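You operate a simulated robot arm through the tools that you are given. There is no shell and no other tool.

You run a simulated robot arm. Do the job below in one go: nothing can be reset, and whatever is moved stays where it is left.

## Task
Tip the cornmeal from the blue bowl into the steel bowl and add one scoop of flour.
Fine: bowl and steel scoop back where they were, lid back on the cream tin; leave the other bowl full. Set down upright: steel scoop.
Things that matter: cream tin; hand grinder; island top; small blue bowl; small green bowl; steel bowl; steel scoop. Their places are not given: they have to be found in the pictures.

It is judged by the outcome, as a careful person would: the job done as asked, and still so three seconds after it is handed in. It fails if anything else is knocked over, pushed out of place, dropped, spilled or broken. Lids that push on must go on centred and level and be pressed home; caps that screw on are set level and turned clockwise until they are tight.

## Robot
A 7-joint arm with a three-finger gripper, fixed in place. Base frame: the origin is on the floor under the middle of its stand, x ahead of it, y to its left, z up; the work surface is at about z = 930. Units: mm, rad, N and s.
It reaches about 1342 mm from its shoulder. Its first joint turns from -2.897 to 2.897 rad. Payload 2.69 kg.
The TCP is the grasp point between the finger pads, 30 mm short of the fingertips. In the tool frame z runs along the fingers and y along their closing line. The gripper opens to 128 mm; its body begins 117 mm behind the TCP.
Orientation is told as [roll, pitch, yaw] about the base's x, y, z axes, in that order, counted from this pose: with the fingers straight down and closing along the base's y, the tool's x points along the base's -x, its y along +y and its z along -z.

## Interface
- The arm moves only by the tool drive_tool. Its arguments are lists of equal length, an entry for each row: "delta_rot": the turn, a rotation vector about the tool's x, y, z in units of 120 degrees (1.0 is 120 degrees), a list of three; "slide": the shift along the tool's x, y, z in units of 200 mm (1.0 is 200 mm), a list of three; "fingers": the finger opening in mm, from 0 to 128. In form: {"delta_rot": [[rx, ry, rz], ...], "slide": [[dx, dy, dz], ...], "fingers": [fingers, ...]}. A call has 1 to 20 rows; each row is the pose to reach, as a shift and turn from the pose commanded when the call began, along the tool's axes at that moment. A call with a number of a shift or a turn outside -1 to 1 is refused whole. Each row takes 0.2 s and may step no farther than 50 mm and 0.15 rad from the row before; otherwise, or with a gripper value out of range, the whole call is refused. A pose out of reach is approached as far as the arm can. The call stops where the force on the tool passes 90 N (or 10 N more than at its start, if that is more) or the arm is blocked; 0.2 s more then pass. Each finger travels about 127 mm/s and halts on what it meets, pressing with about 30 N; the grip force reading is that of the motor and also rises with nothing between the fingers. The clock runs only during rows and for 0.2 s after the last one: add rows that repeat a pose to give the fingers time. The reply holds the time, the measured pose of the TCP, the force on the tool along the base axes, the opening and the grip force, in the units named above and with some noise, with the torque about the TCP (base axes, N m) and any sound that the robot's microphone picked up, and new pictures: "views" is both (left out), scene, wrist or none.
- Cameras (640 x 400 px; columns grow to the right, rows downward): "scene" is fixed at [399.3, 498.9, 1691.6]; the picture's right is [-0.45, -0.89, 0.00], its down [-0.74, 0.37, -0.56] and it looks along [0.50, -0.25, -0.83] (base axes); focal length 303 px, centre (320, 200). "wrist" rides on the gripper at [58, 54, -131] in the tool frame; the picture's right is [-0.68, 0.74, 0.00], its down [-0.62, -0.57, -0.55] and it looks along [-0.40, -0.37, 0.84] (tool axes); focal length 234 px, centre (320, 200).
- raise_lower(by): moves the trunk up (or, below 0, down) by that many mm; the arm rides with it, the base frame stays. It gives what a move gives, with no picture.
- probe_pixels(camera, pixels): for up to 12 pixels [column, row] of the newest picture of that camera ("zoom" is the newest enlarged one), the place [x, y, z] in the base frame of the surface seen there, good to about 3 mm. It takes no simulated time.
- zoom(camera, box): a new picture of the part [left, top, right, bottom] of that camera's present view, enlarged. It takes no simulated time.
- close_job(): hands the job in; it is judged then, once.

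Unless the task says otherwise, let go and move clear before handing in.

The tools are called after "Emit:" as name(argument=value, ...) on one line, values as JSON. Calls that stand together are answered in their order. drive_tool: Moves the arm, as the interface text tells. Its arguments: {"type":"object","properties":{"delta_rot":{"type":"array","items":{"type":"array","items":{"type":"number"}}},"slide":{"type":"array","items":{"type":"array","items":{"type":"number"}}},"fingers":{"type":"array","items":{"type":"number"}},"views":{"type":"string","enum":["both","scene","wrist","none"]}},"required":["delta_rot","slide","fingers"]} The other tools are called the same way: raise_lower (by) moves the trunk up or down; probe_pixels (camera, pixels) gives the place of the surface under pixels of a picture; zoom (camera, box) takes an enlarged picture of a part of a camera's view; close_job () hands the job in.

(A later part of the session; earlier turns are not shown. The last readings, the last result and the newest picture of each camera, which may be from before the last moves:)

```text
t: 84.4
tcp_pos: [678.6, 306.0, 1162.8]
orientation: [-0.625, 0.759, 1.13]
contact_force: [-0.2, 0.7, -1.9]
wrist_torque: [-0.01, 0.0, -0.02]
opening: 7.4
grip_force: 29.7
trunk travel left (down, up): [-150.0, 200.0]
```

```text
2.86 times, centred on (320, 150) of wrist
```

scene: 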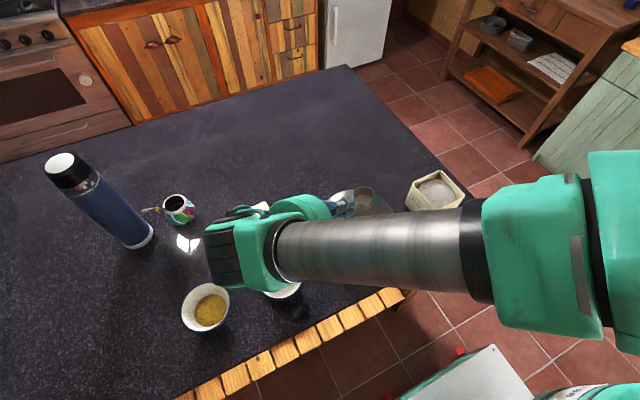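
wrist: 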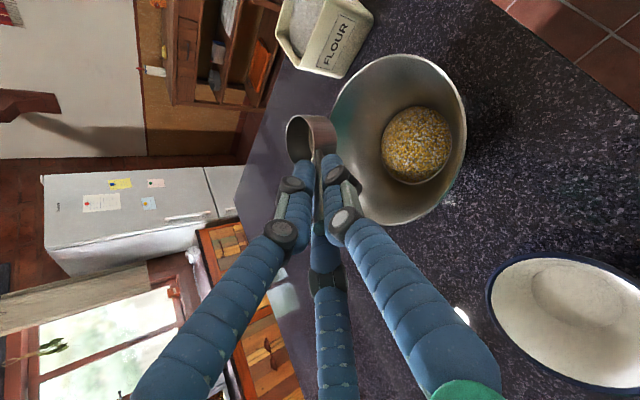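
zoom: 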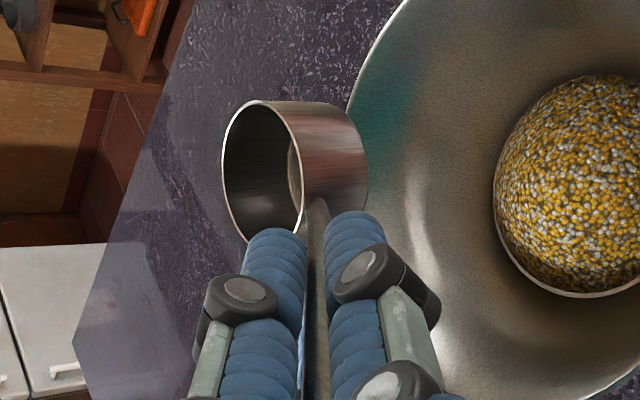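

The scoop is empty and level again, but compared with the first lift it looks shifted ~3 px in the grip. I'll probe its rim to see whether it is tilted.

Emit:
probe_pixels(camera="zoom", pixels=[[223, 170], [228, 135], [262, 102], [295, 130], [240, 225], [226, 200], [280, 108], [303, 175]])

Emit:
zoom(camera="scene", box=[320, 175, 400, 225])

Emit:
probe_pixels(camera="zoom", pixels=[[350, 95], [275, 140], [425, 150], [310, 105], [400, 105], [290, 165], [260, 180], [350, 150]])

```text
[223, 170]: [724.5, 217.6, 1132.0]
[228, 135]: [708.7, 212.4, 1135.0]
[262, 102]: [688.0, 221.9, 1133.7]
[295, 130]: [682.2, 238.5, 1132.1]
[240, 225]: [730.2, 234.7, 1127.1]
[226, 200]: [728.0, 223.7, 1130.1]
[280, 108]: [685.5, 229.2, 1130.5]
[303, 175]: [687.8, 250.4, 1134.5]
```

```text
8.00 times, centred on (360, 200) of scene
```

zoom: 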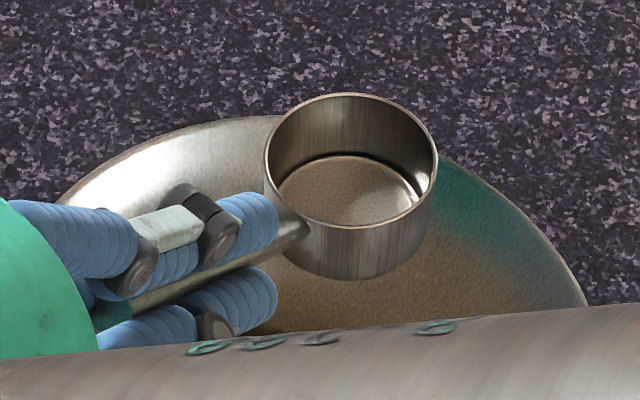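

```text
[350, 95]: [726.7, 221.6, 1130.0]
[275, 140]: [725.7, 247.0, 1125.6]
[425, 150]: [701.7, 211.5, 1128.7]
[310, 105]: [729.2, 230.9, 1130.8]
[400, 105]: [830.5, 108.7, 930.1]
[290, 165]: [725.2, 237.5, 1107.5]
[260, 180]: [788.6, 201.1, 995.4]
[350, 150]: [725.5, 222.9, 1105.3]
```

Rim probes show the cup has pitched forward about 3° in the grip (rim now ~31 mm below the tool point instead of ~27). I'll compensate with a 3° back-tilt while carrying the scoop to above its original spot.

Emit:
drive_tool(delta_rot=[[0.001, 0.002, 0], [0.002, 0.004, 0], [0.004, 0.007, 0], [0.006, 0.01, 0], [0.008, 0.013, 0], [0.01, 0.016, 0], [0.012, 0.019, 0], [0.0131, 0.0213, 0], [0.0131, 0.0213, 0], [0.0131, 0.0213, 0], [0.0131, 0.0213, 0]], slide=[[-0.005, -0.026, 0.022], [-0.018, -0.085, 0.074], [-0.038, -0.179, 0.155], [-0.06, -0.281, 0.244], [-0.083, -0.391, 0.339], [-0.105, -0.493, 0.428], [-0.126, -0.595, 0.517], [-0.148, -0.697, 0.605], [-0.166, -0.782, 0.679], [-0.177, -0.834, 0.723], [-0.1805, -0.8505, 0.738]], fingers=[0, 0, 0, 0, 0, 0, 0, 0, 0, 0, 0])

Emit:
zoom(camera="wrist", box=[240, 80, 400, 220])

Emit:
probe_pixels(camera="wrist", pixels=[[286, 139], [288, 127], [300, 116], [311, 125], [292, 159], [287, 150], [306, 118], [314, 141]])

```text
t: 86.8
tcp_pos: [887.1, 221.0, 1121.7]
orientation: [-0.677, 0.794, 1.094]
contact_force: [0.0, -0.2, -0.4]
wrist_torque: [0.05, 0.04, -0.01]
opening: 7.5
grip_force: 30.0
trunk travel left (down, up): [-150.0, 200.0]
```

scene: 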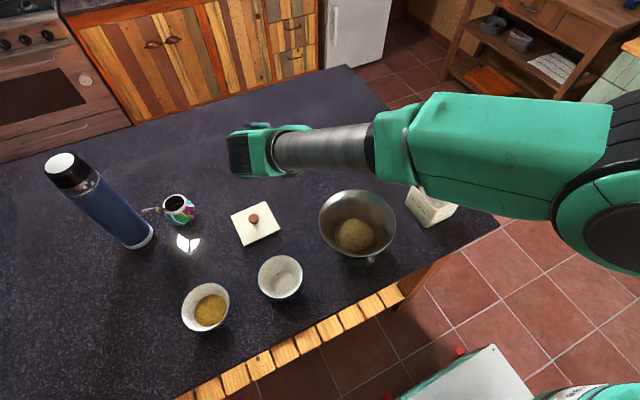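
wrist: 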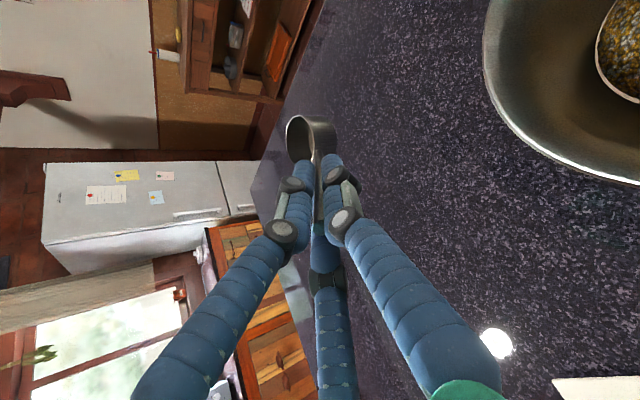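

```text
2.86 times, centred on (320, 150) of wrist
```

zoom: 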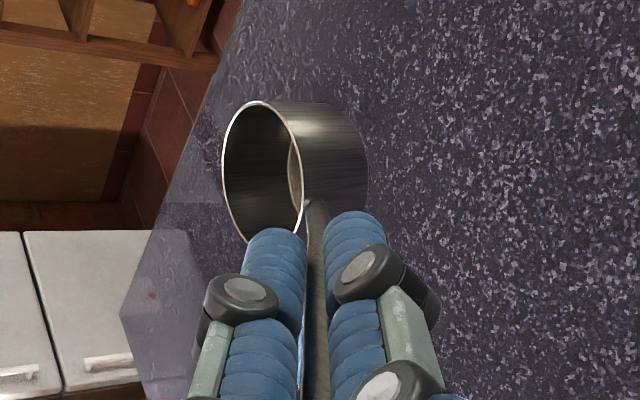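

```text
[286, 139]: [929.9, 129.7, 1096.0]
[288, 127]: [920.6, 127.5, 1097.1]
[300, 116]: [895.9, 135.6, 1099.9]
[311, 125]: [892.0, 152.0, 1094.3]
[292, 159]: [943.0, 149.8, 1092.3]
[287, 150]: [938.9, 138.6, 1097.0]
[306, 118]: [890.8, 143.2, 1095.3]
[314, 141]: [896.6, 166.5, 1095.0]
```

The rim now averages 26 mm below the tool point, matching the original attitude, and the tool is within 1 mm of the original pick-up position. I'll descend most of the way.

Emit:
drive_tool(delta_rot=[[0, 0, 0], [0, 0, 0], [0, 0, 0], [0, 0, 0], [0, 0, 0], [0, 0, 0], [0, 0, 0]], slide=[[-0.03, 0.0184, 0.023], [-0.107, 0.0658, 0.082], [-0.2, 0.123, 0.1535], [-0.29, 0.1783, 0.2225], [-0.37, 0.2275, 0.2839], [-0.415, 0.2552, 0.3184], [-0.4277, 0.263, 0.3282]], fingers=[0, 0, 0, 0, 0, 0, 0])

Emit:
zoom(camera="wrist", box=[240, 80, 400, 220])

```text
t: 88.4
tcp_pos: [887.3, 222.7, 1003.6]
orientation: [-0.676, 0.795, 1.094]
contact_force: [-0.4, 0.1, -0.3]
wrist_torque: [0.03, 0.0, 0.01]
opening: 7.2
grip_force: 29.8
trunk travel left (down, up): [-150.0, 200.0]
```

scene: 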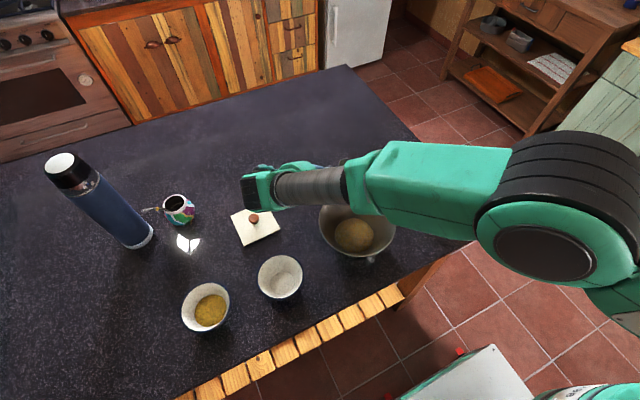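
wrist: 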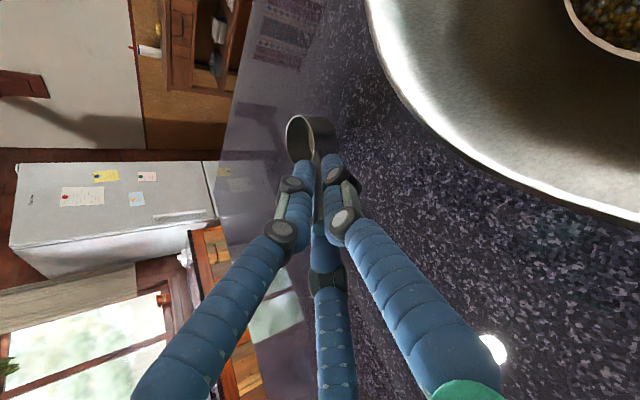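

```text
2.86 times, centred on (320, 150) of wrist
```

zoom: 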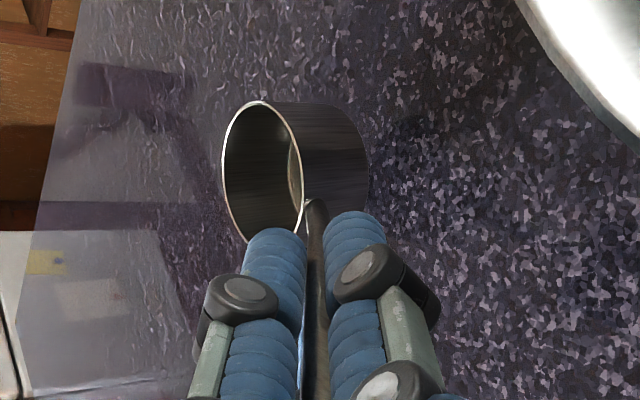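

No contact yet at 1003.6. I'll creep down toward the expected touchdown near 986–988.

Emit:
drive_tool(delta_rot=[[0, 0, 0], [0, 0, 0], [0, 0, 0], [0, 0, 0]], slide=[[-0.0143, 0.0088, 0.0109], [-0.0285, 0.0175, 0.0219], [-0.0392, 0.0241, 0.0301], [-0.0446, 0.0274, 0.0342]], fingers=[0, 0, 0, 0], views="none")

```text
t: 89.4
tcp_pos: [886.1, 222.4, 990.0]
orientation: [-0.677, 0.794, 1.094]
contact_force: [0.1, 0.2, -1.1]
wrist_torque: [0.06, 0.02, 0.0]
opening: 7.4
grip_force: 30.4
trunk travel left (down, up): [-150.0, 200.0]
```

Emit:
drive_tool(delta_rot=[[0, 0, 0], [0, 0, 0]], slide=[[-0.0054, 0.0033, 0.0041], [-0.0089, 0.0055, 0.0068]], fingers=[0, 0], views="none")

```text
t: 90.0
tcp_pos: [886.6, 223.0, 988.6]
orientation: [-0.679, 0.792, 1.095]
contact_force: [-0.6, 0.4, 5.2]
wrist_torque: [-0.28, -0.15, -0.05]
opening: 7.3
grip_force: 30.0
trunk travel left (down, up): [-150.0, 200.0]
```

Touchdown at 988.6 with 5 N; the torque indicates the handle-side edge of the base touched first, so my back-tilt was slightly too much. I'll rotate forward 2° while easing up 2 mm to seat the base flat.

Emit:
drive_tool(delta_rot=[[-0.0044, -0.0071, 0], [-0.0087, -0.0142, 0], [-0.0087, -0.0142, 0]], slide=[[0.0036, -0.0022, -0.0027], [0.0071, -0.0044, -0.0055], [0.0071, -0.0044, -0.0055]], fingers=[0, 0, 0], views="wrist")

Emit:
zoom(camera="wrist", box=[240, 80, 400, 220])

```text
t: 90.8
tcp_pos: [887.9, 221.5, 990.2]
orientation: [-0.642, 0.769, 1.119]
contact_force: [-0.7, -0.7, 6.6]
wrist_torque: [-0.46, -0.19, -0.06]
opening: 7.2
grip_force: 29.8
trunk travel left (down, up): [-150.0, 200.0]
```

wrist: 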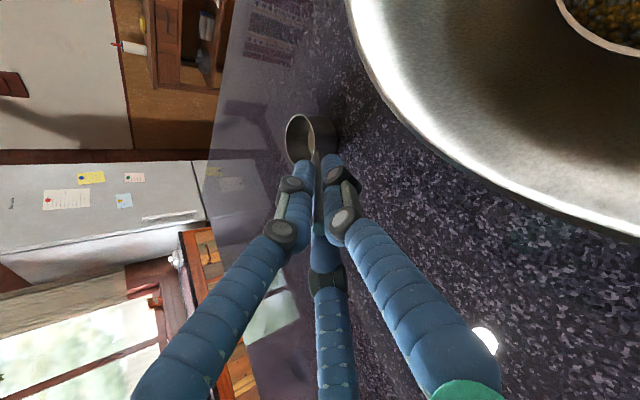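

```text
2.86 times, centred on (320, 150) of wrist
```

zoom: 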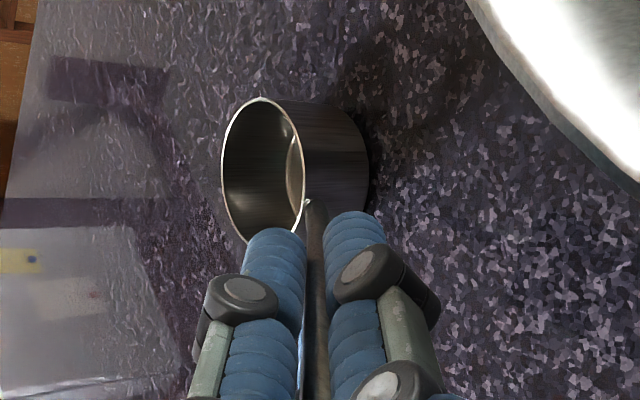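

The contact torque now puts the load right under the cup's centre, so the base is flat on the counter at its original place. I'll open the fingers and back straight out along the handle.

Emit:
drive_tool(delta_rot=[[0, 0, 0], [0, 0, 0], [0, 0, 0], [0, 0, 0], [0, 0, 0], [0, 0, 0], [0, 0, 0], [0, 0, 0], [0, 0, 0], [0, 0, 0]], slide=[[0, 0, 0], [0, 0, 0], [0, 0, 0], [0, 0, 0], [0, 0, 0], [0, 0, -0.06], [0, 0, -0.2], [0, 0, -0.4], [0, 0, -0.6], [0, 0, -0.7]], fingers=[12, 20, 35, 50, 60, 60, 60, 60, 60, 60])

Emit:
zoom(camera="wrist", box=[240, 60, 400, 200])

```text
t: 93.0
tcp_pos: [844.4, 327.3, 1069.5]
orientation: [-0.642, 0.769, 1.12]
contact_force: [-0.5, -0.2, -0.2]
wrist_torque: [-0.01, 0.01, -0.01]
opening: 60.1
grip_force: 0.0
trunk travel left (down, up): [-150.0, 200.0]
```

scene: 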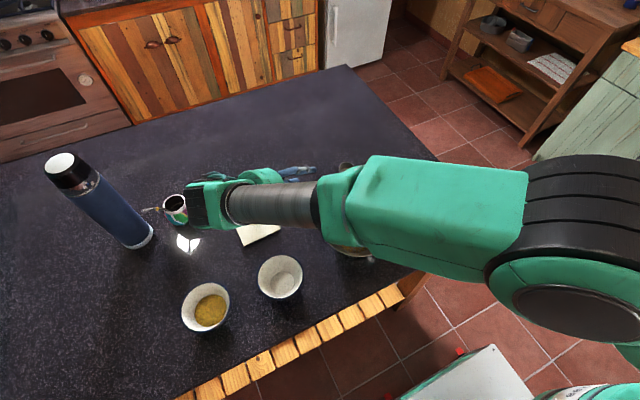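
wrist: 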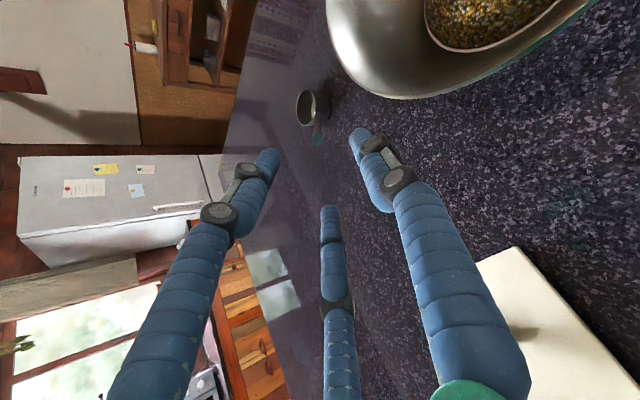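

```text
2.86 times, centred on (320, 130) of wrist
```

zoom: 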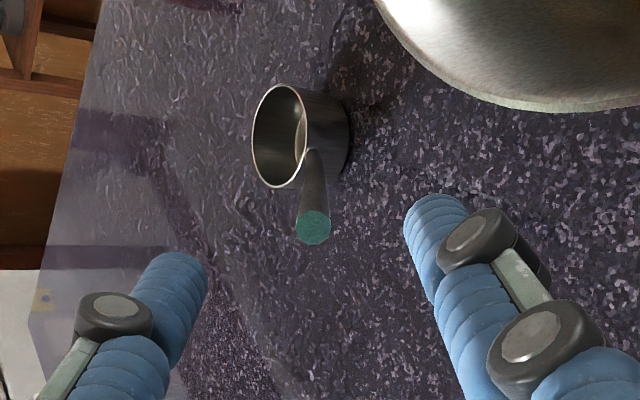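

The scoop stands upright where it was. I'll raise the tool and return it to vertical to fetch the lid.

Emit:
drive_tool(delta_rot=[[-0.015, -0.0243, 0], [-0.0465, -0.0752, 0], [-0.078, -0.1261, 0], [-0.1095, -0.177, 0], [-0.141, -0.2279, 0], [-0.1725, -0.2788, 0], [-0.204, -0.3297, 0], [-0.2306, -0.3727, 0], [-0.2406, -0.3888, 0]], slide=[[0.04, -0.0247, -0.0331], [0.1, -0.0619, -0.0827], [0.17, -0.1052, -0.1407], [0.24, -0.1485, -0.1986], [0.3, -0.1856, -0.2482], [0.35, -0.2166, -0.2896], [0.3825, -0.2367, -0.3165], [0.3825, -0.2367, -0.3165], [0.3825, -0.2367, -0.3165]], fingers=[70, 70, 70, 70, 70, 70, 70, 70, 70])

Emit:
zoom(camera="scene", box=[300, 140, 480, 260])

```text
t: 95.0
tcp_pos: [845.6, 328.3, 1180.6]
orientation: [0.001, -0.001, 1.388]
contact_force: [0.8, 0.6, -0.5]
wrist_torque: [0.0, -0.01, 0.01]
opening: 69.9
grip_force: 0.0
trunk travel left (down, up): [-150.0, 200.0]
```

scene: 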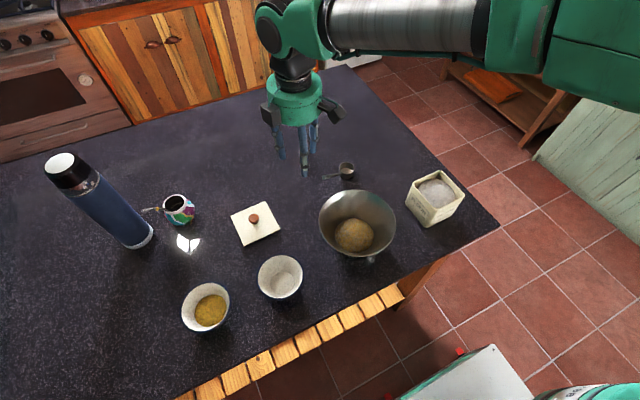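
wrist: 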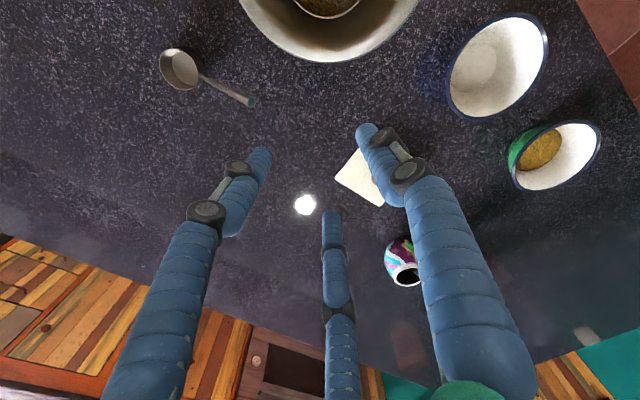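

```text
3.33 times, centred on (390, 200) of scene
```

zoom: 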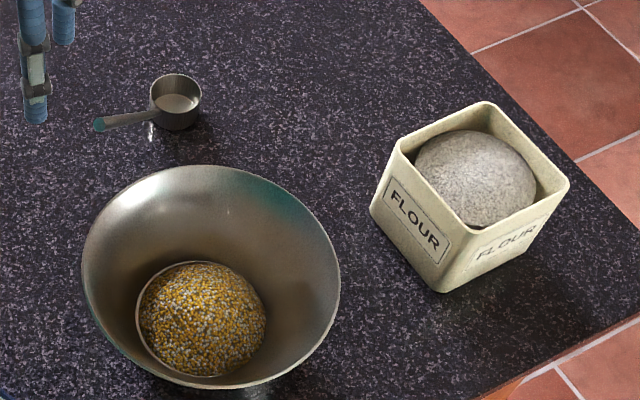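

The scoop is upright and the counter is clean. I'll confirm its placement with the same zoom as before, and then move to the lid.

Emit:
zoom(camera="scene", box=[315, 152, 363, 188])

Emit:
drive_tool(delta_rot=[[0, 0, 0.03], [0, 0, 0.08], [0, 0, 0.14], [0, 0, 0.2], [0, 0, 0.26], [0, 0, 0.32], [0, 0, 0.38], [0, 0, 0.43], [0, 0, 0.4546]], slide=[[-0.03, 0, 0], [-0.1, 0, 0], [-0.2, 0.004, 0.03], [-0.32, 0.008, 0.08], [-0.44, 0.012, 0.15], [-0.56, 0.015, 0.22], [-0.66, 0.018, 0.28], [-0.71, 0.02, 0.3], [-0.725, 0.0205, 0.3]], fingers=[70, 70, 70, 70, 70, 70, 70, 70, 70])

```text
11.11 times, centred on (339, 170) of scene
```

zoom: 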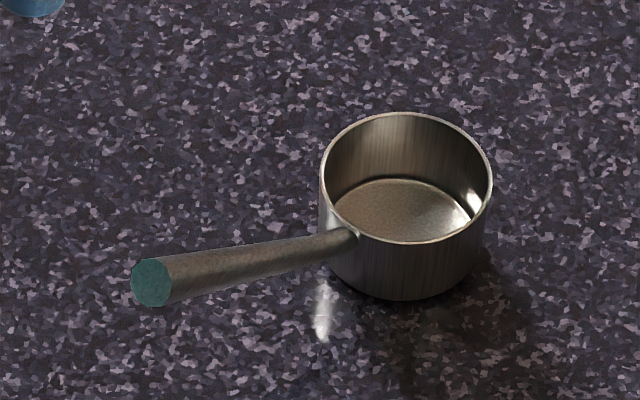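

```text
t: 97.0
tcp_pos: [868.1, 472.1, 1121.1]
orientation: [0.001, 0.001, 0.432]
contact_force: [-0.5, -0.6, 0.8]
wrist_torque: [0.01, -0.02, -0.01]
opening: 70.1
grip_force: 0.0
trunk travel left (down, up): [-150.0, 200.0]
```

scene: 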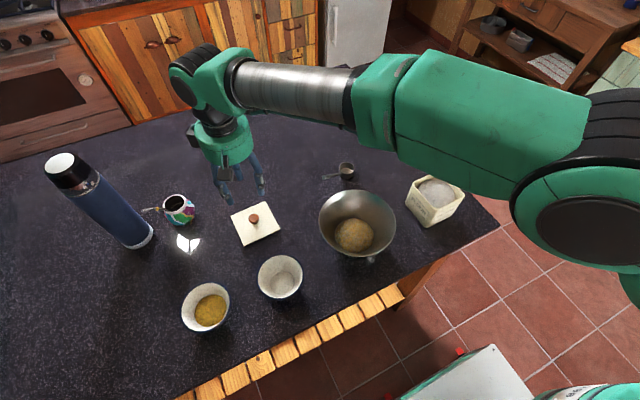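
wrist: 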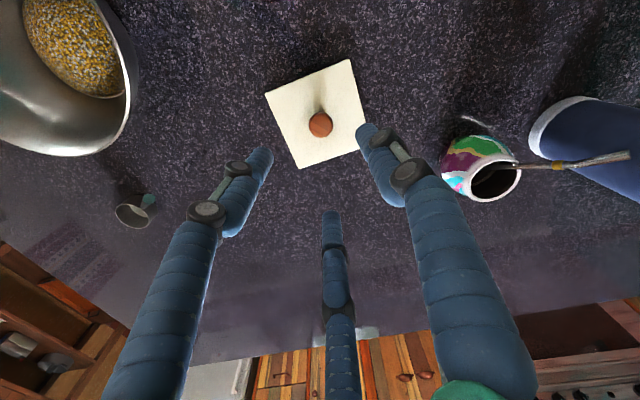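

The scoop sits within about 1 mm of its original position. The knob shows at (320,125), right on the tool axis, so I'll descend to it.

Emit:
drive_tool(delta_rot=[[0, 0, 0], [0, 0, 0], [0, 0, 0], [0, 0, 0], [0, 0, 0], [0, 0, 0], [0, 0, 0]], slide=[[0, 0, 0.06], [0, 0, 0.2], [0, 0, 0.38], [0, 0, 0.55], [0, 0, 0.65], [0, 0, 0.7], [0, 0, 0.715]], fingers=[70, 70, 70, 70, 70, 70, 70])

Emit:
zoom(camera="wrist", box=[220, 80, 420, 260])

```text
t: 98.6
tcp_pos: [869.1, 472.9, 977.4]
orientation: [0.001, 0.001, 0.436]
contact_force: [-0.6, 1.0, -0.5]
wrist_torque: [-0.01, 0.0, 0.04]
opening: 70.0
grip_force: 0.1
trunk travel left (down, up): [-150.0, 200.0]
```

scene: 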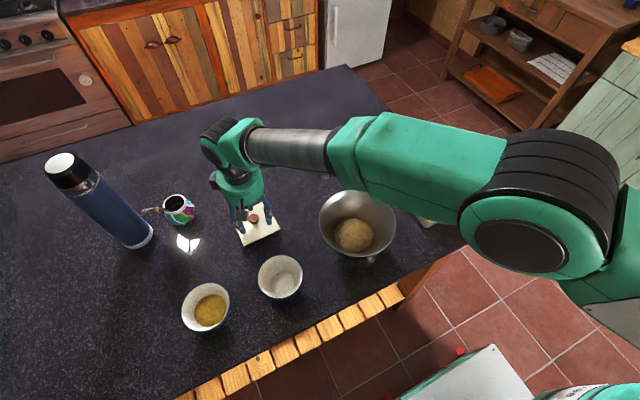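
wrist: 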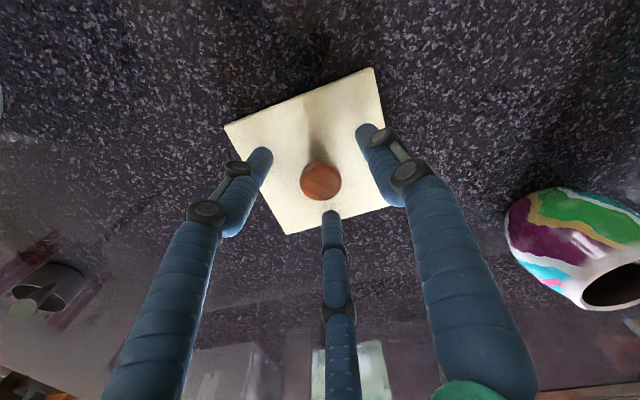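

```text
2.22 times, centred on (320, 170) of wrist
```

zoom: 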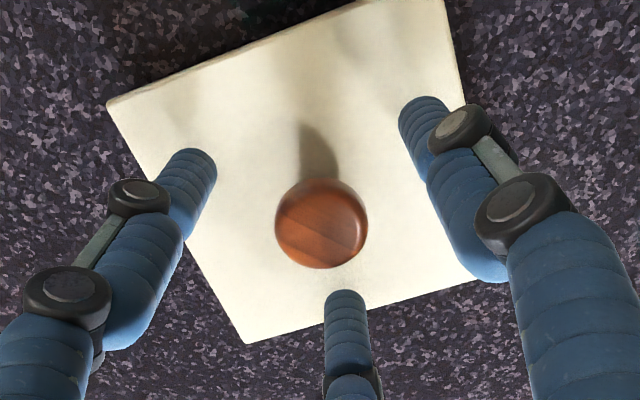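

Aligned within 1 mm. Closing on the knob and lifting.

Emit:
drive_tool(delta_rot=[[0, 0, 0], [0, 0, 0], [0, 0, 0], [0, 0, 0], [0, 0, 0], [0, 0, 0], [0, 0, 0], [0, 0, 0], [0, 0, 0], [0, 0, 0], [0, 0, 0], [0, 0, 0], [0, 0, 0], [0, 0, 0]], slide=[[0, 0, 0], [0, 0, 0], [0, 0, 0], [0, 0, 0], [0, 0, 0], [0, 0, 0], [0, 0, -0.03], [0, 0, -0.1], [0, 0, -0.25], [0, 0, -0.42], [0, 0, -0.6], [0, 0, -0.78], [0, 0, -0.94], [0, 0, -1.0]], fingers=[55, 40, 30, 20, 10, 10, 10, 10, 10, 10, 10, 10, 10, 10])

Emit:
zoom(camera="wrist", box=[220, 80, 420, 260])

```text
t: 101.6
tcp_pos: [869.1, 471.4, 1178.2]
orientation: [0.001, 0.0, 0.434]
contact_force: [0.5, -0.6, -0.2]
wrist_torque: [0.02, 0.01, 0.0]
opening: 27.7
grip_force: 29.9
trunk travel left (down, up): [-150.0, 200.0]
```

scene: 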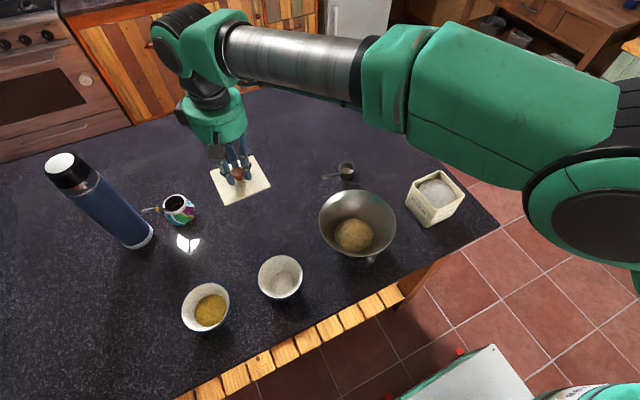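
wrist: 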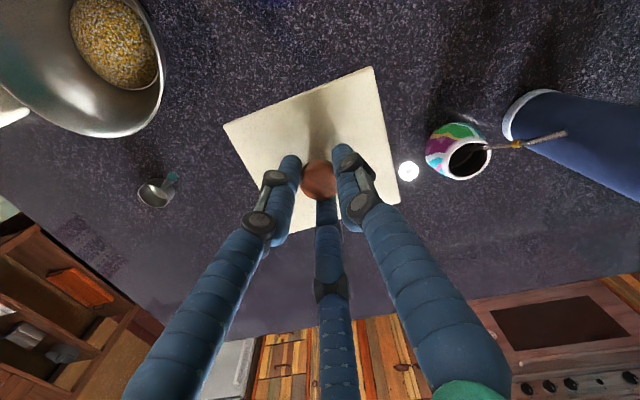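

```text
2.22 times, centred on (320, 170) of wrist
```

zoom: 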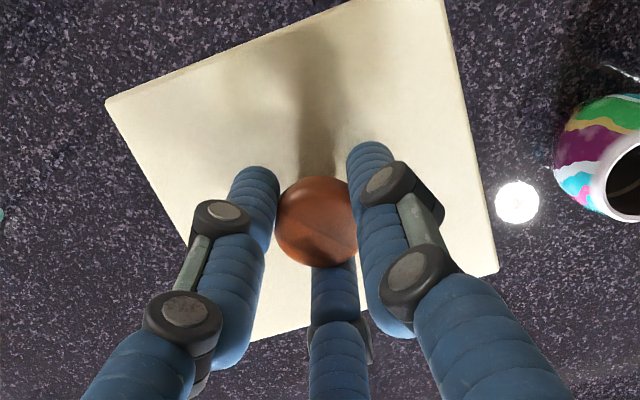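

The lid is held level at the same angle to the tool as before (corners at (224,124), (372,67), (398,203)). I'll carry it back toward the tin.

Emit:
drive_tool(delta_rot=[[0, 0, 0], [0, 0, 0], [0, 0, 0], [0, 0, 0], [0, 0, 0], [0, 0, 0], [0, 0, 0], [0, 0, 0]], slide=[[0.05, -0.049, -0.03], [0.17, -0.166, -0.1], [0.33, -0.321, -0.15], [0.5, -0.487, -0.15], [0.66, -0.643, -0.15], [0.8, -0.779, -0.15], [0.89, -0.867, -0.15], [0.9085, -0.885, -0.15]], fingers=[10, 10, 10, 10, 10, 10, 10, 10], views="none")

Emit:
drive_tool(delta_rot=[[0, 0, 0], [0, 0, 0], [0, 0, 0], [0, 0, 0], [0, 0, 0], [0, 0, 0], [0, 0, 0], [0, 0, 0]], slide=[[0.05, -0.049, 0], [0.17, -0.166, 0], [0.33, -0.321, 0], [0.5, -0.487, 0], [0.66, -0.643, 0], [0.8, -0.779, 0], [0.89, -0.867, 0], [0.9085, -0.885, 0]], fingers=[10, 10, 10, 10, 10, 10, 10, 10])

```text
t: 103.4
tcp_pos: [777.8, 233.9, 1208.8]
orientation: [0.001, 0.001, 0.434]
contact_force: [0.0, 1.3, -0.2]
wrist_torque: [-0.01, -0.02, -0.02]
opening: 28.0
grip_force: 30.1
trunk travel left (down, up): [-150.0, 200.0]
```

```text
t: 105.2
tcp_pos: [686.4, -4.9, 1209.2]
orientation: [0.001, 0.003, 0.436]
contact_force: [-0.3, 0.0, -1.0]
wrist_torque: [0.02, 0.02, -0.04]
opening: 27.7
grip_force: 30.2
trunk travel left (down, up): [-150.0, 200.0]
```

scene: 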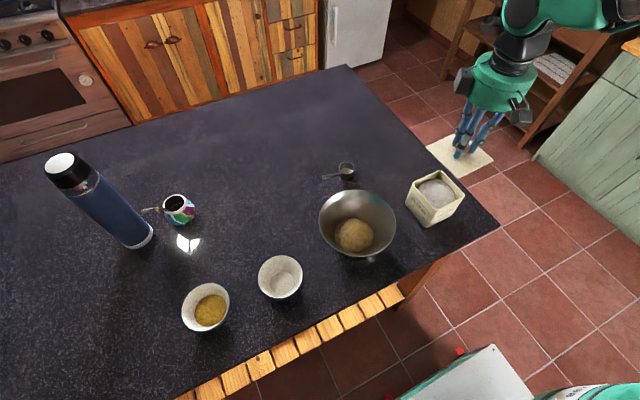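
wrist: 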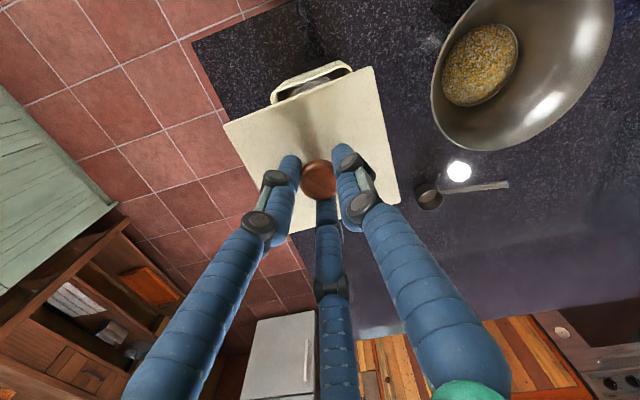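

I need the position more exactly than a single noisy reading, so I'll take a few still readings before lowering.

Emit:
drive_tool(delta_rot=[[0, 0, 0]], slide=[[0, 0, 0]], fingers=[10], views="none")

Emit:
drive_tool(delta_rot=[[0, 0, 0]], slide=[[0, 0, 0]], fingers=[10], views="none")

Emit:
drive_tool(delta_rot=[[0, 0, 0]], slide=[[0, 0, 0]], fingers=[10], views="none")

Emit:
drive_tool(delta_rot=[[0, 0, 0]], slide=[[0, 0, 0]], fingers=[10], views="none")

Emit:
drive_tool(delta_rot=[[0, 0, 0]], slide=[[0, 0, 0]], fingers=[10], views="none")

```text
t: 105.6
tcp_pos: [687.3, -4.9, 1208.0]
orientation: [-0.002, 0.003, 0.434]
contact_force: [-0.4, 0.3, -1.2]
wrist_torque: [0.02, -0.01, 0.0]
opening: 28.0
grip_force: 30.5
trunk travel left (down, up): [-150.0, 200.0]
```

```text
t: 106.0
tcp_pos: [687.7, -3.5, 1207.5]
orientation: [0.0, 0.002, 0.434]
contact_force: [0.2, 0.5, -1.3]
wrist_torque: [0.02, 0.01, 0.02]
opening: 27.8
grip_force: 30.2
trunk travel left (down, up): [-150.0, 200.0]
```

```text
t: 106.4
tcp_pos: [686.4, -4.0, 1207.5]
orientation: [0.001, 0.002, 0.432]
contact_force: [0.2, -0.5, -0.2]
wrist_torque: [0.01, 0.0, 0.0]
opening: 27.8
grip_force: 30.0
trunk travel left (down, up): [-150.0, 200.0]
```

```text
t: 106.8
tcp_pos: [687.3, -4.7, 1208.2]
orientation: [-0.001, 0.002, 0.434]
contact_force: [0.4, 0.6, -0.2]
wrist_torque: [0.0, 0.0, -0.03]
opening: 27.8
grip_force: 30.1
trunk travel left (down, up): [-150.0, 200.0]
```

```text
t: 107.2
tcp_pos: [687.0, -3.3, 1207.4]
orientation: [0.001, 0.001, 0.434]
contact_force: [-0.2, 0.2, 0.0]
wrist_torque: [0.02, 0.03, -0.04]
opening: 27.7
grip_force: 29.7
trunk travel left (down, up): [-150.0, 200.0]
```

The average position is (687.0,-4.2) against the original (688.9,-2.3), so I'll correct by about 2 mm each way and lower to just above the rim.

Emit:
drive_tool(delta_rot=[[0, 0, 0], [0, 0, 0], [0, 0, 0], [0, 0, 0], [0, 0, 0], [0, 0, 0], [0, 0, 0]], slide=[[-0.0126, 0.0046, 0], [-0.0126, 0.0046, 0.08], [-0.0126, 0.0046, 0.22], [-0.0126, 0.0046, 0.38], [-0.0126, 0.0046, 0.52], [-0.0126, 0.0046, 0.59], [-0.0126, 0.0046, 0.614]], fingers=[10, 10, 10, 10, 10, 10, 10])

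Emit:
zoom(camera="scene", box=[395, 130, 485, 230])

Emit:
drive_tool(delta_rot=[[0, 0, 0]], slide=[[0, 0, 0]], fingers=[10], views="none")

Emit:
drive_tool(delta_rot=[[0, 0, 0]], slide=[[0, 0, 0]], fingers=[10], views="none")

Emit:
drive_tool(delta_rot=[[0, 0, 0]], slide=[[0, 0, 0]], fingers=[10], views="none")

```text
t: 108.8
tcp_pos: [688.7, -1.9, 1084.8]
orientation: [0.0, 0.002, 0.432]
contact_force: [0.5, -0.8, 0.3]
wrist_torque: [-0.01, 0.02, 0.0]
opening: 27.9
grip_force: 30.1
trunk travel left (down, up): [-150.0, 200.0]
```

scene: 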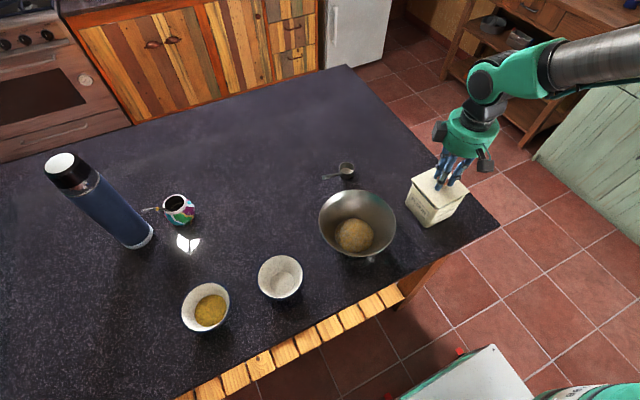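
wrist: 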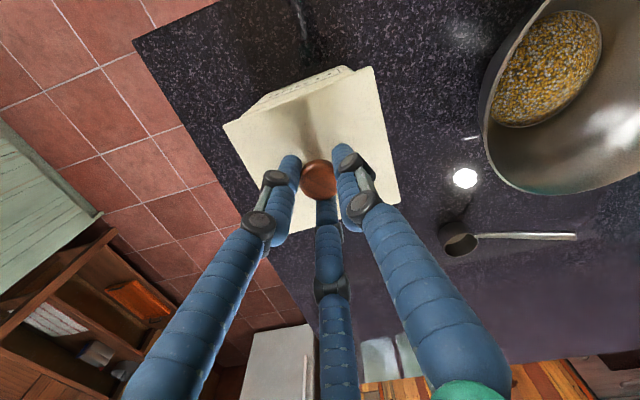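

```text
4.00 times, centred on (440, 180) of scene
```

zoom: 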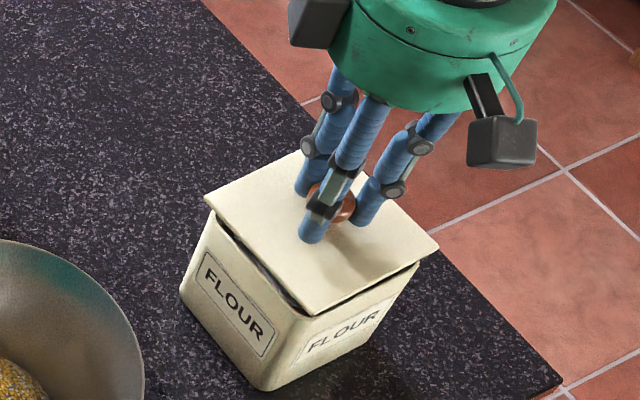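

```text
t: 109.2
tcp_pos: [690.4, -2.0, 1085.5]
orientation: [0.002, 0.001, 0.435]
contact_force: [0.3, 0.7, -0.6]
wrist_torque: [-0.01, 0.01, -0.02]
opening: 27.8
grip_force: 29.8
trunk travel left (down, up): [-150.0, 200.0]
```

```text
t: 109.6
tcp_pos: [689.6, -0.5, 1085.5]
orientation: [-0.001, 0.002, 0.434]
contact_force: [0.0, 0.2, -0.2]
wrist_torque: [0.0, -0.01, -0.02]
opening: 27.8
grip_force: 30.0
trunk travel left (down, up): [-150.0, 200.0]
```

```text
t: 110.0
tcp_pos: [688.8, -0.6, 1086.0]
orientation: [-0.001, 0.002, 0.433]
contact_force: [0.7, -0.4, -0.5]
wrist_torque: [0.0, -0.03, -0.03]
opening: 27.8
grip_force: 29.8
trunk travel left (down, up): [-150.0, 200.0]
```

The lid hovers squarely over the tin, averaging (689.4,-1.3). I'll trim the last millimetre and lower slowly until it touches.

Emit:
drive_tool(delta_rot=[[0, 0, -0.001], [0, 0, -0.001], [0, 0, -0.001], [0, 0, -0.001]], slide=[[0.0026, -0.0021, 0], [0.0026, -0.0021, 0.015], [0.0026, -0.0021, 0.03], [0.0026, -0.0021, 0.0425]], fingers=[10, 10, 10, 10], views="none")

Emit:
drive_tool(delta_rot=[[0, 0, 0], [0, 0, 0]], slide=[[0, 0, 0.01], [0, 0, 0.018]], fingers=[10, 10])

Emit:
zoom(camera="scene", box=[395, 130, 485, 230])

```text
t: 111.0
tcp_pos: [688.2, 0.3, 1077.1]
orientation: [0.0, -0.001, 0.436]
contact_force: [-1.3, -0.5, 5.0]
wrist_torque: [0.26, 0.0, 0.05]
opening: 27.9
grip_force: 30.0
trunk travel left (down, up): [-150.0, 200.0]
```

```text
t: 111.6
tcp_pos: [689.1, -0.9, 1074.1]
orientation: [0.001, -0.001, 0.435]
contact_force: [1.7, -2.5, 14.1]
wrist_torque: [0.57, 0.11, -0.02]
opening: 27.8
grip_force: 30.4
trunk travel left (down, up): [-150.0, 200.0]
```

scene: 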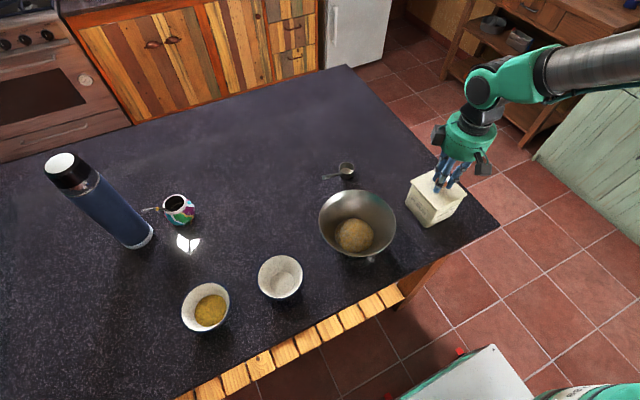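
wrist: 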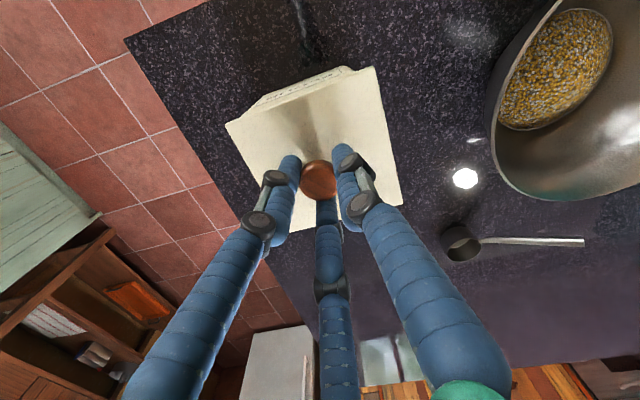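

```text
4.00 times, centred on (440, 180) of scene
```

zoom: 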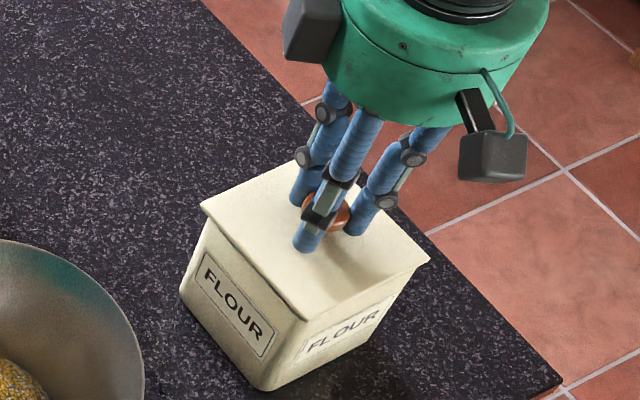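

Contact at 1077 is one-sided: the torque says the +y edge of the lid is riding on the rim, and the y readings average ~1.4 mm more than the original. I'll lift 5 mm, shift 1.5 mm toward -y, and lower again.

Emit:
drive_tool(delta_rot=[[0, 0, 0], [0, 0, 0], [0, 0, 0], [0, 0, 0], [0, 0, 0]], slide=[[0, 0, -0.015], [0, 0, -0.03], [0.0032, -0.0068, -0.03], [0.0032, -0.0068, -0.015], [0.0032, -0.0068, -0.005]], fingers=[10, 10, 10, 10, 10], views="none")

Emit:
drive_tool(delta_rot=[[0, 0, 0]], slide=[[0, 0, 0]], fingers=[10], views="none")

Emit:
drive_tool(delta_rot=[[0, 0, 0]], slide=[[0, 0, 0]], fingers=[10], views="none")

```text
t: 112.8
tcp_pos: [689.5, -3.7, 1074.6]
orientation: [0.0, 0.001, 0.437]
contact_force: [0.5, -0.1, -0.6]
wrist_torque: [0.01, -0.03, -0.03]
opening: 28.0
grip_force: 30.5
trunk travel left (down, up): [-150.0, 200.0]
```

```text
t: 113.2
tcp_pos: [688.8, -3.8, 1073.6]
orientation: [0.001, 0.003, 0.437]
contact_force: [0.8, -1.1, -0.6]
wrist_torque: [0.01, 0.01, -0.04]
opening: 27.8
grip_force: 30.4
trunk travel left (down, up): [-150.0, 200.0]
```

```text
t: 113.6
tcp_pos: [689.0, -3.0, 1075.1]
orientation: [0.0, 0.001, 0.437]
contact_force: [-0.4, -0.2, 0.0]
wrist_torque: [0.0, -0.02, 0.0]
opening: 27.9
grip_force: 30.2
trunk travel left (down, up): [-150.0, 200.0]
```

Now at 1074.4 with no contact force at all, so the plug is entering freely. I'll continue down in small steps and press it home.

Emit:
drive_tool(delta_rot=[[0, 0, 0], [0, 0, 0]], slide=[[0, 0, 0.008], [0, 0, 0.015]], fingers=[10, 10], views="none")

Emit:
drive_tool(delta_rot=[[0, 0, 0]], slide=[[0, 0, 0.006]], fingers=[10], views="both")

Emit:
zoom(camera="scene", box=[395, 130, 485, 230])

```text
t: 114.2
tcp_pos: [689.9, -3.0, 1073.8]
orientation: [0.0, -0.001, 0.436]
contact_force: [-7.6, -5.1, 19.1]
wrist_torque: [0.28, -0.15, -0.03]
opening: 27.7
grip_force: 29.8
trunk travel left (down, up): [-150.0, 200.0]
```

```text
t: 114.6
tcp_pos: [690.2, -4.1, 1072.0]
orientation: [-0.002, -0.001, 0.437]
contact_force: [-8.4, -6.4, 33.9]
wrist_torque: [-0.07, 0.33, -0.09]
opening: 27.5
grip_force: 29.9
trunk travel left (down, up): [-150.0, 200.0]
```

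scene: 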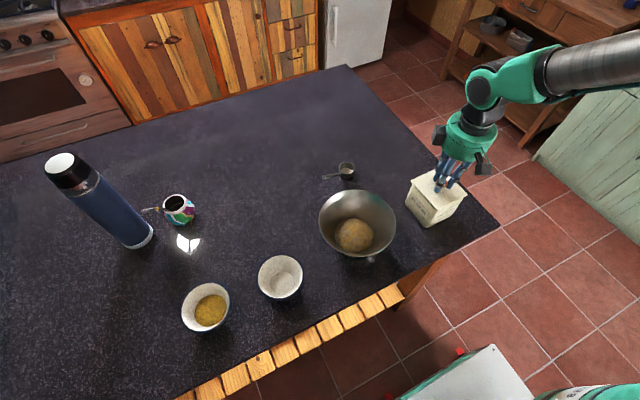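
wrist: 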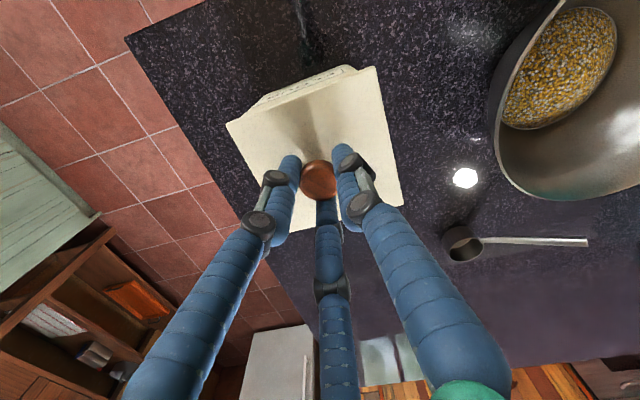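

```text
4.00 times, centred on (440, 180) of scene
```

zoom: 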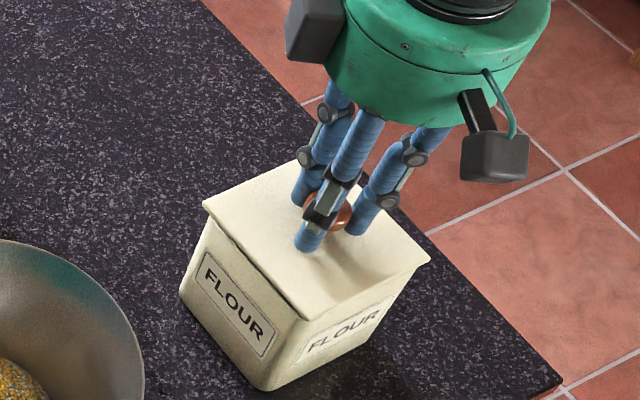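

The lid is nearly home (1072.0 at 34 N) but side forces of -8 and -6 N show slight sideways bind. I'll ease the sideways offset about 1 mm and press a little further.

Emit:
drive_tool(delta_rot=[[0, 0, 0], [0, 0, 0]], slide=[[0.0062, -0.0015, 0], [0.0062, -0.0015, 0.004]], fingers=[10, 10], views="none")

Emit:
drive_tool(delta_rot=[[0, 0, 0]], slide=[[0, 0, 0.005]], fingers=[10], views="scene")

Emit:
zoom(camera="scene", box=[395, 130, 485, 230])

```text
t: 115.2
tcp_pos: [688.4, -2.9, 1069.0]
orientation: [0.0, 0.001, 0.437]
contact_force: [8.3, 4.7, 13.4]
wrist_torque: [0.17, -0.17, -0.03]
opening: 27.9
grip_force: 30.3
trunk travel left (down, up): [-150.0, 200.0]
heard: snap
```

```text
t: 115.6
tcp_pos: [688.8, -4.2, 1068.1]
orientation: [-0.001, 0.003, 0.437]
contact_force: [3.3, 5.9, 16.3]
wrist_torque: [0.11, -0.05, 0.01]
opening: 27.5
grip_force: 30.0
trunk travel left (down, up): [-150.0, 200.0]
```

scene: 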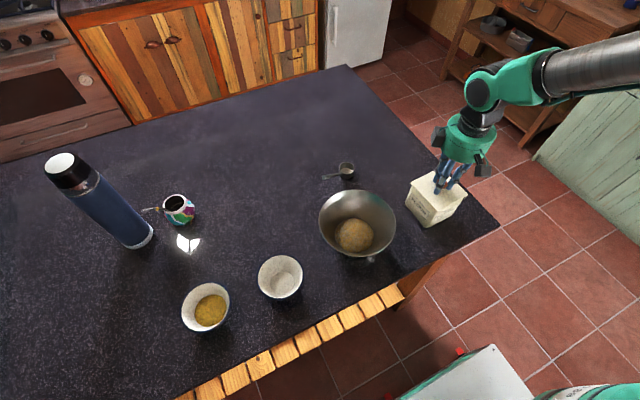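

```text
4.00 times, centred on (440, 180) of scene
```

zoom: 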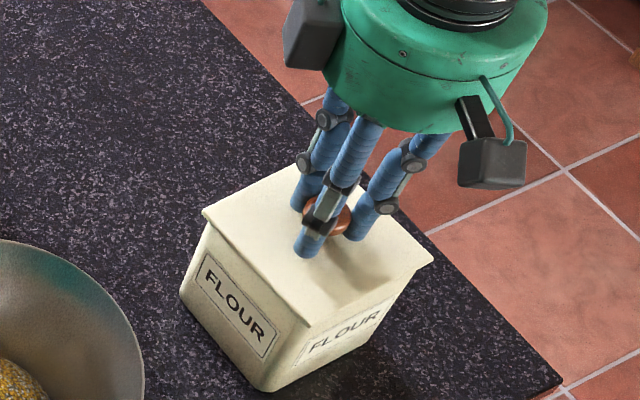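

A snap was heard and the lid dropped to home (1068). I'll press a touch more to confirm it's firmly seated.

Emit:
drive_tool(delta_rot=[[0, 0, 0], [0, 0, 0]], slide=[[0, 0, 0.006], [0, 0, 0.012]], fingers=[10, 10], views="none")

```text
t: 116.2
tcp_pos: [688.3, -3.0, 1068.7]
orientation: [-0.003, -0.002, 0.438]
contact_force: [-0.2, 11.6, 32.3]
wrist_torque: [0.31, 0.05, 0.0]
opening: 27.7
grip_force: 30.1
trunk travel left (down, up): [-150.0, 200.0]
```

At 32 N the height doesn't change (1068.7), so the lid is fully seated. I'll ease off the pressure, open the fingers and lift clear.

Emit:
drive_tool(delta_rot=[[0, 0, 0], [0, 0, 0], [0, 0, 0], [0, 0, 0], [0, 0, 0], [0, 0, 0], [0, 0, 0], [0, 0, 0], [0, 0, 0], [0, 0, 0], [0, 0, 0]], slide=[[0, 0, -0.012], [0, 0, -0.02], [0, 0, -0.02], [0, 0, -0.02], [0, 0, -0.02], [0, 0, -0.02], [0, 0, -0.06], [0, 0, -0.2], [0, 0, -0.4], [0, 0, -0.6], [0, 0, -0.75]], fingers=[10, 10, 32, 50, 70, 75, 75, 75, 75, 75, 75])

Emit:
zoom(camera="scene", box=[395, 155, 475, 235])

Emit:
probe_pixels(camera="scene", pixels=[[410, 182], [437, 170], [465, 195], [433, 208], [425, 180], [450, 195], [441, 180], [441, 184]])

```text
t: 118.6
tcp_pos: [688.2, -2.5, 1216.3]
orientation: [0.0, 0.002, 0.437]
contact_force: [0.1, -0.4, 0.3]
wrist_torque: [0.01, 0.0, -0.01]
opening: 75.0
grip_force: 0.0
trunk travel left (down, up): [-150.0, 200.0]
```

scene: 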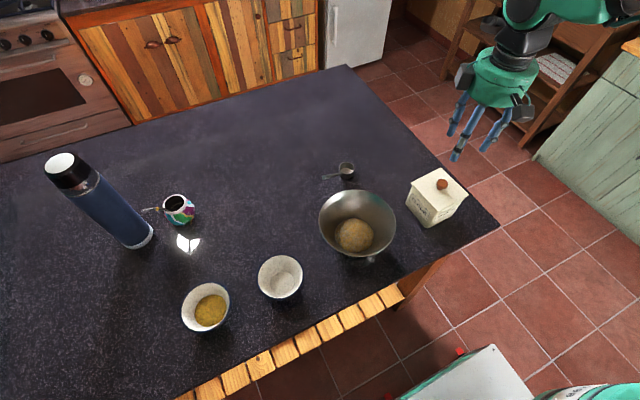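
wrist: 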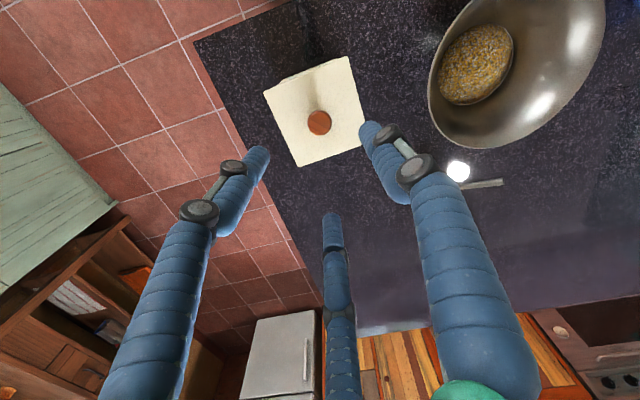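

```text
5.00 times, centred on (435, 195) of scene
```

zoom: 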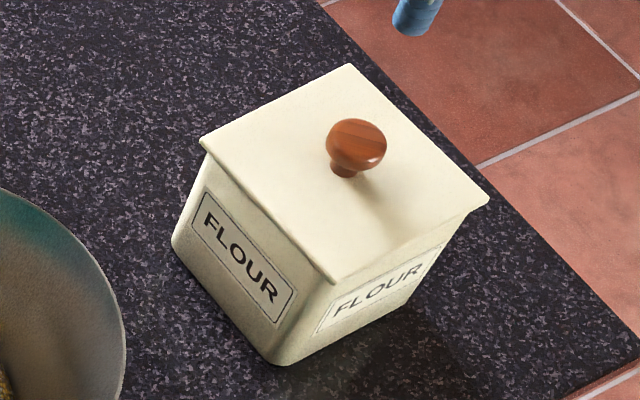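

```text
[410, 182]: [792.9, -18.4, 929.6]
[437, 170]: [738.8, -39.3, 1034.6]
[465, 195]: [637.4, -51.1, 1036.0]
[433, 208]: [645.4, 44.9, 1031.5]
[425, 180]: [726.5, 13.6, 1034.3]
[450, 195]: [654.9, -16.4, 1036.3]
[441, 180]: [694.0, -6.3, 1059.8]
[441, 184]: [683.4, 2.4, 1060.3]
```

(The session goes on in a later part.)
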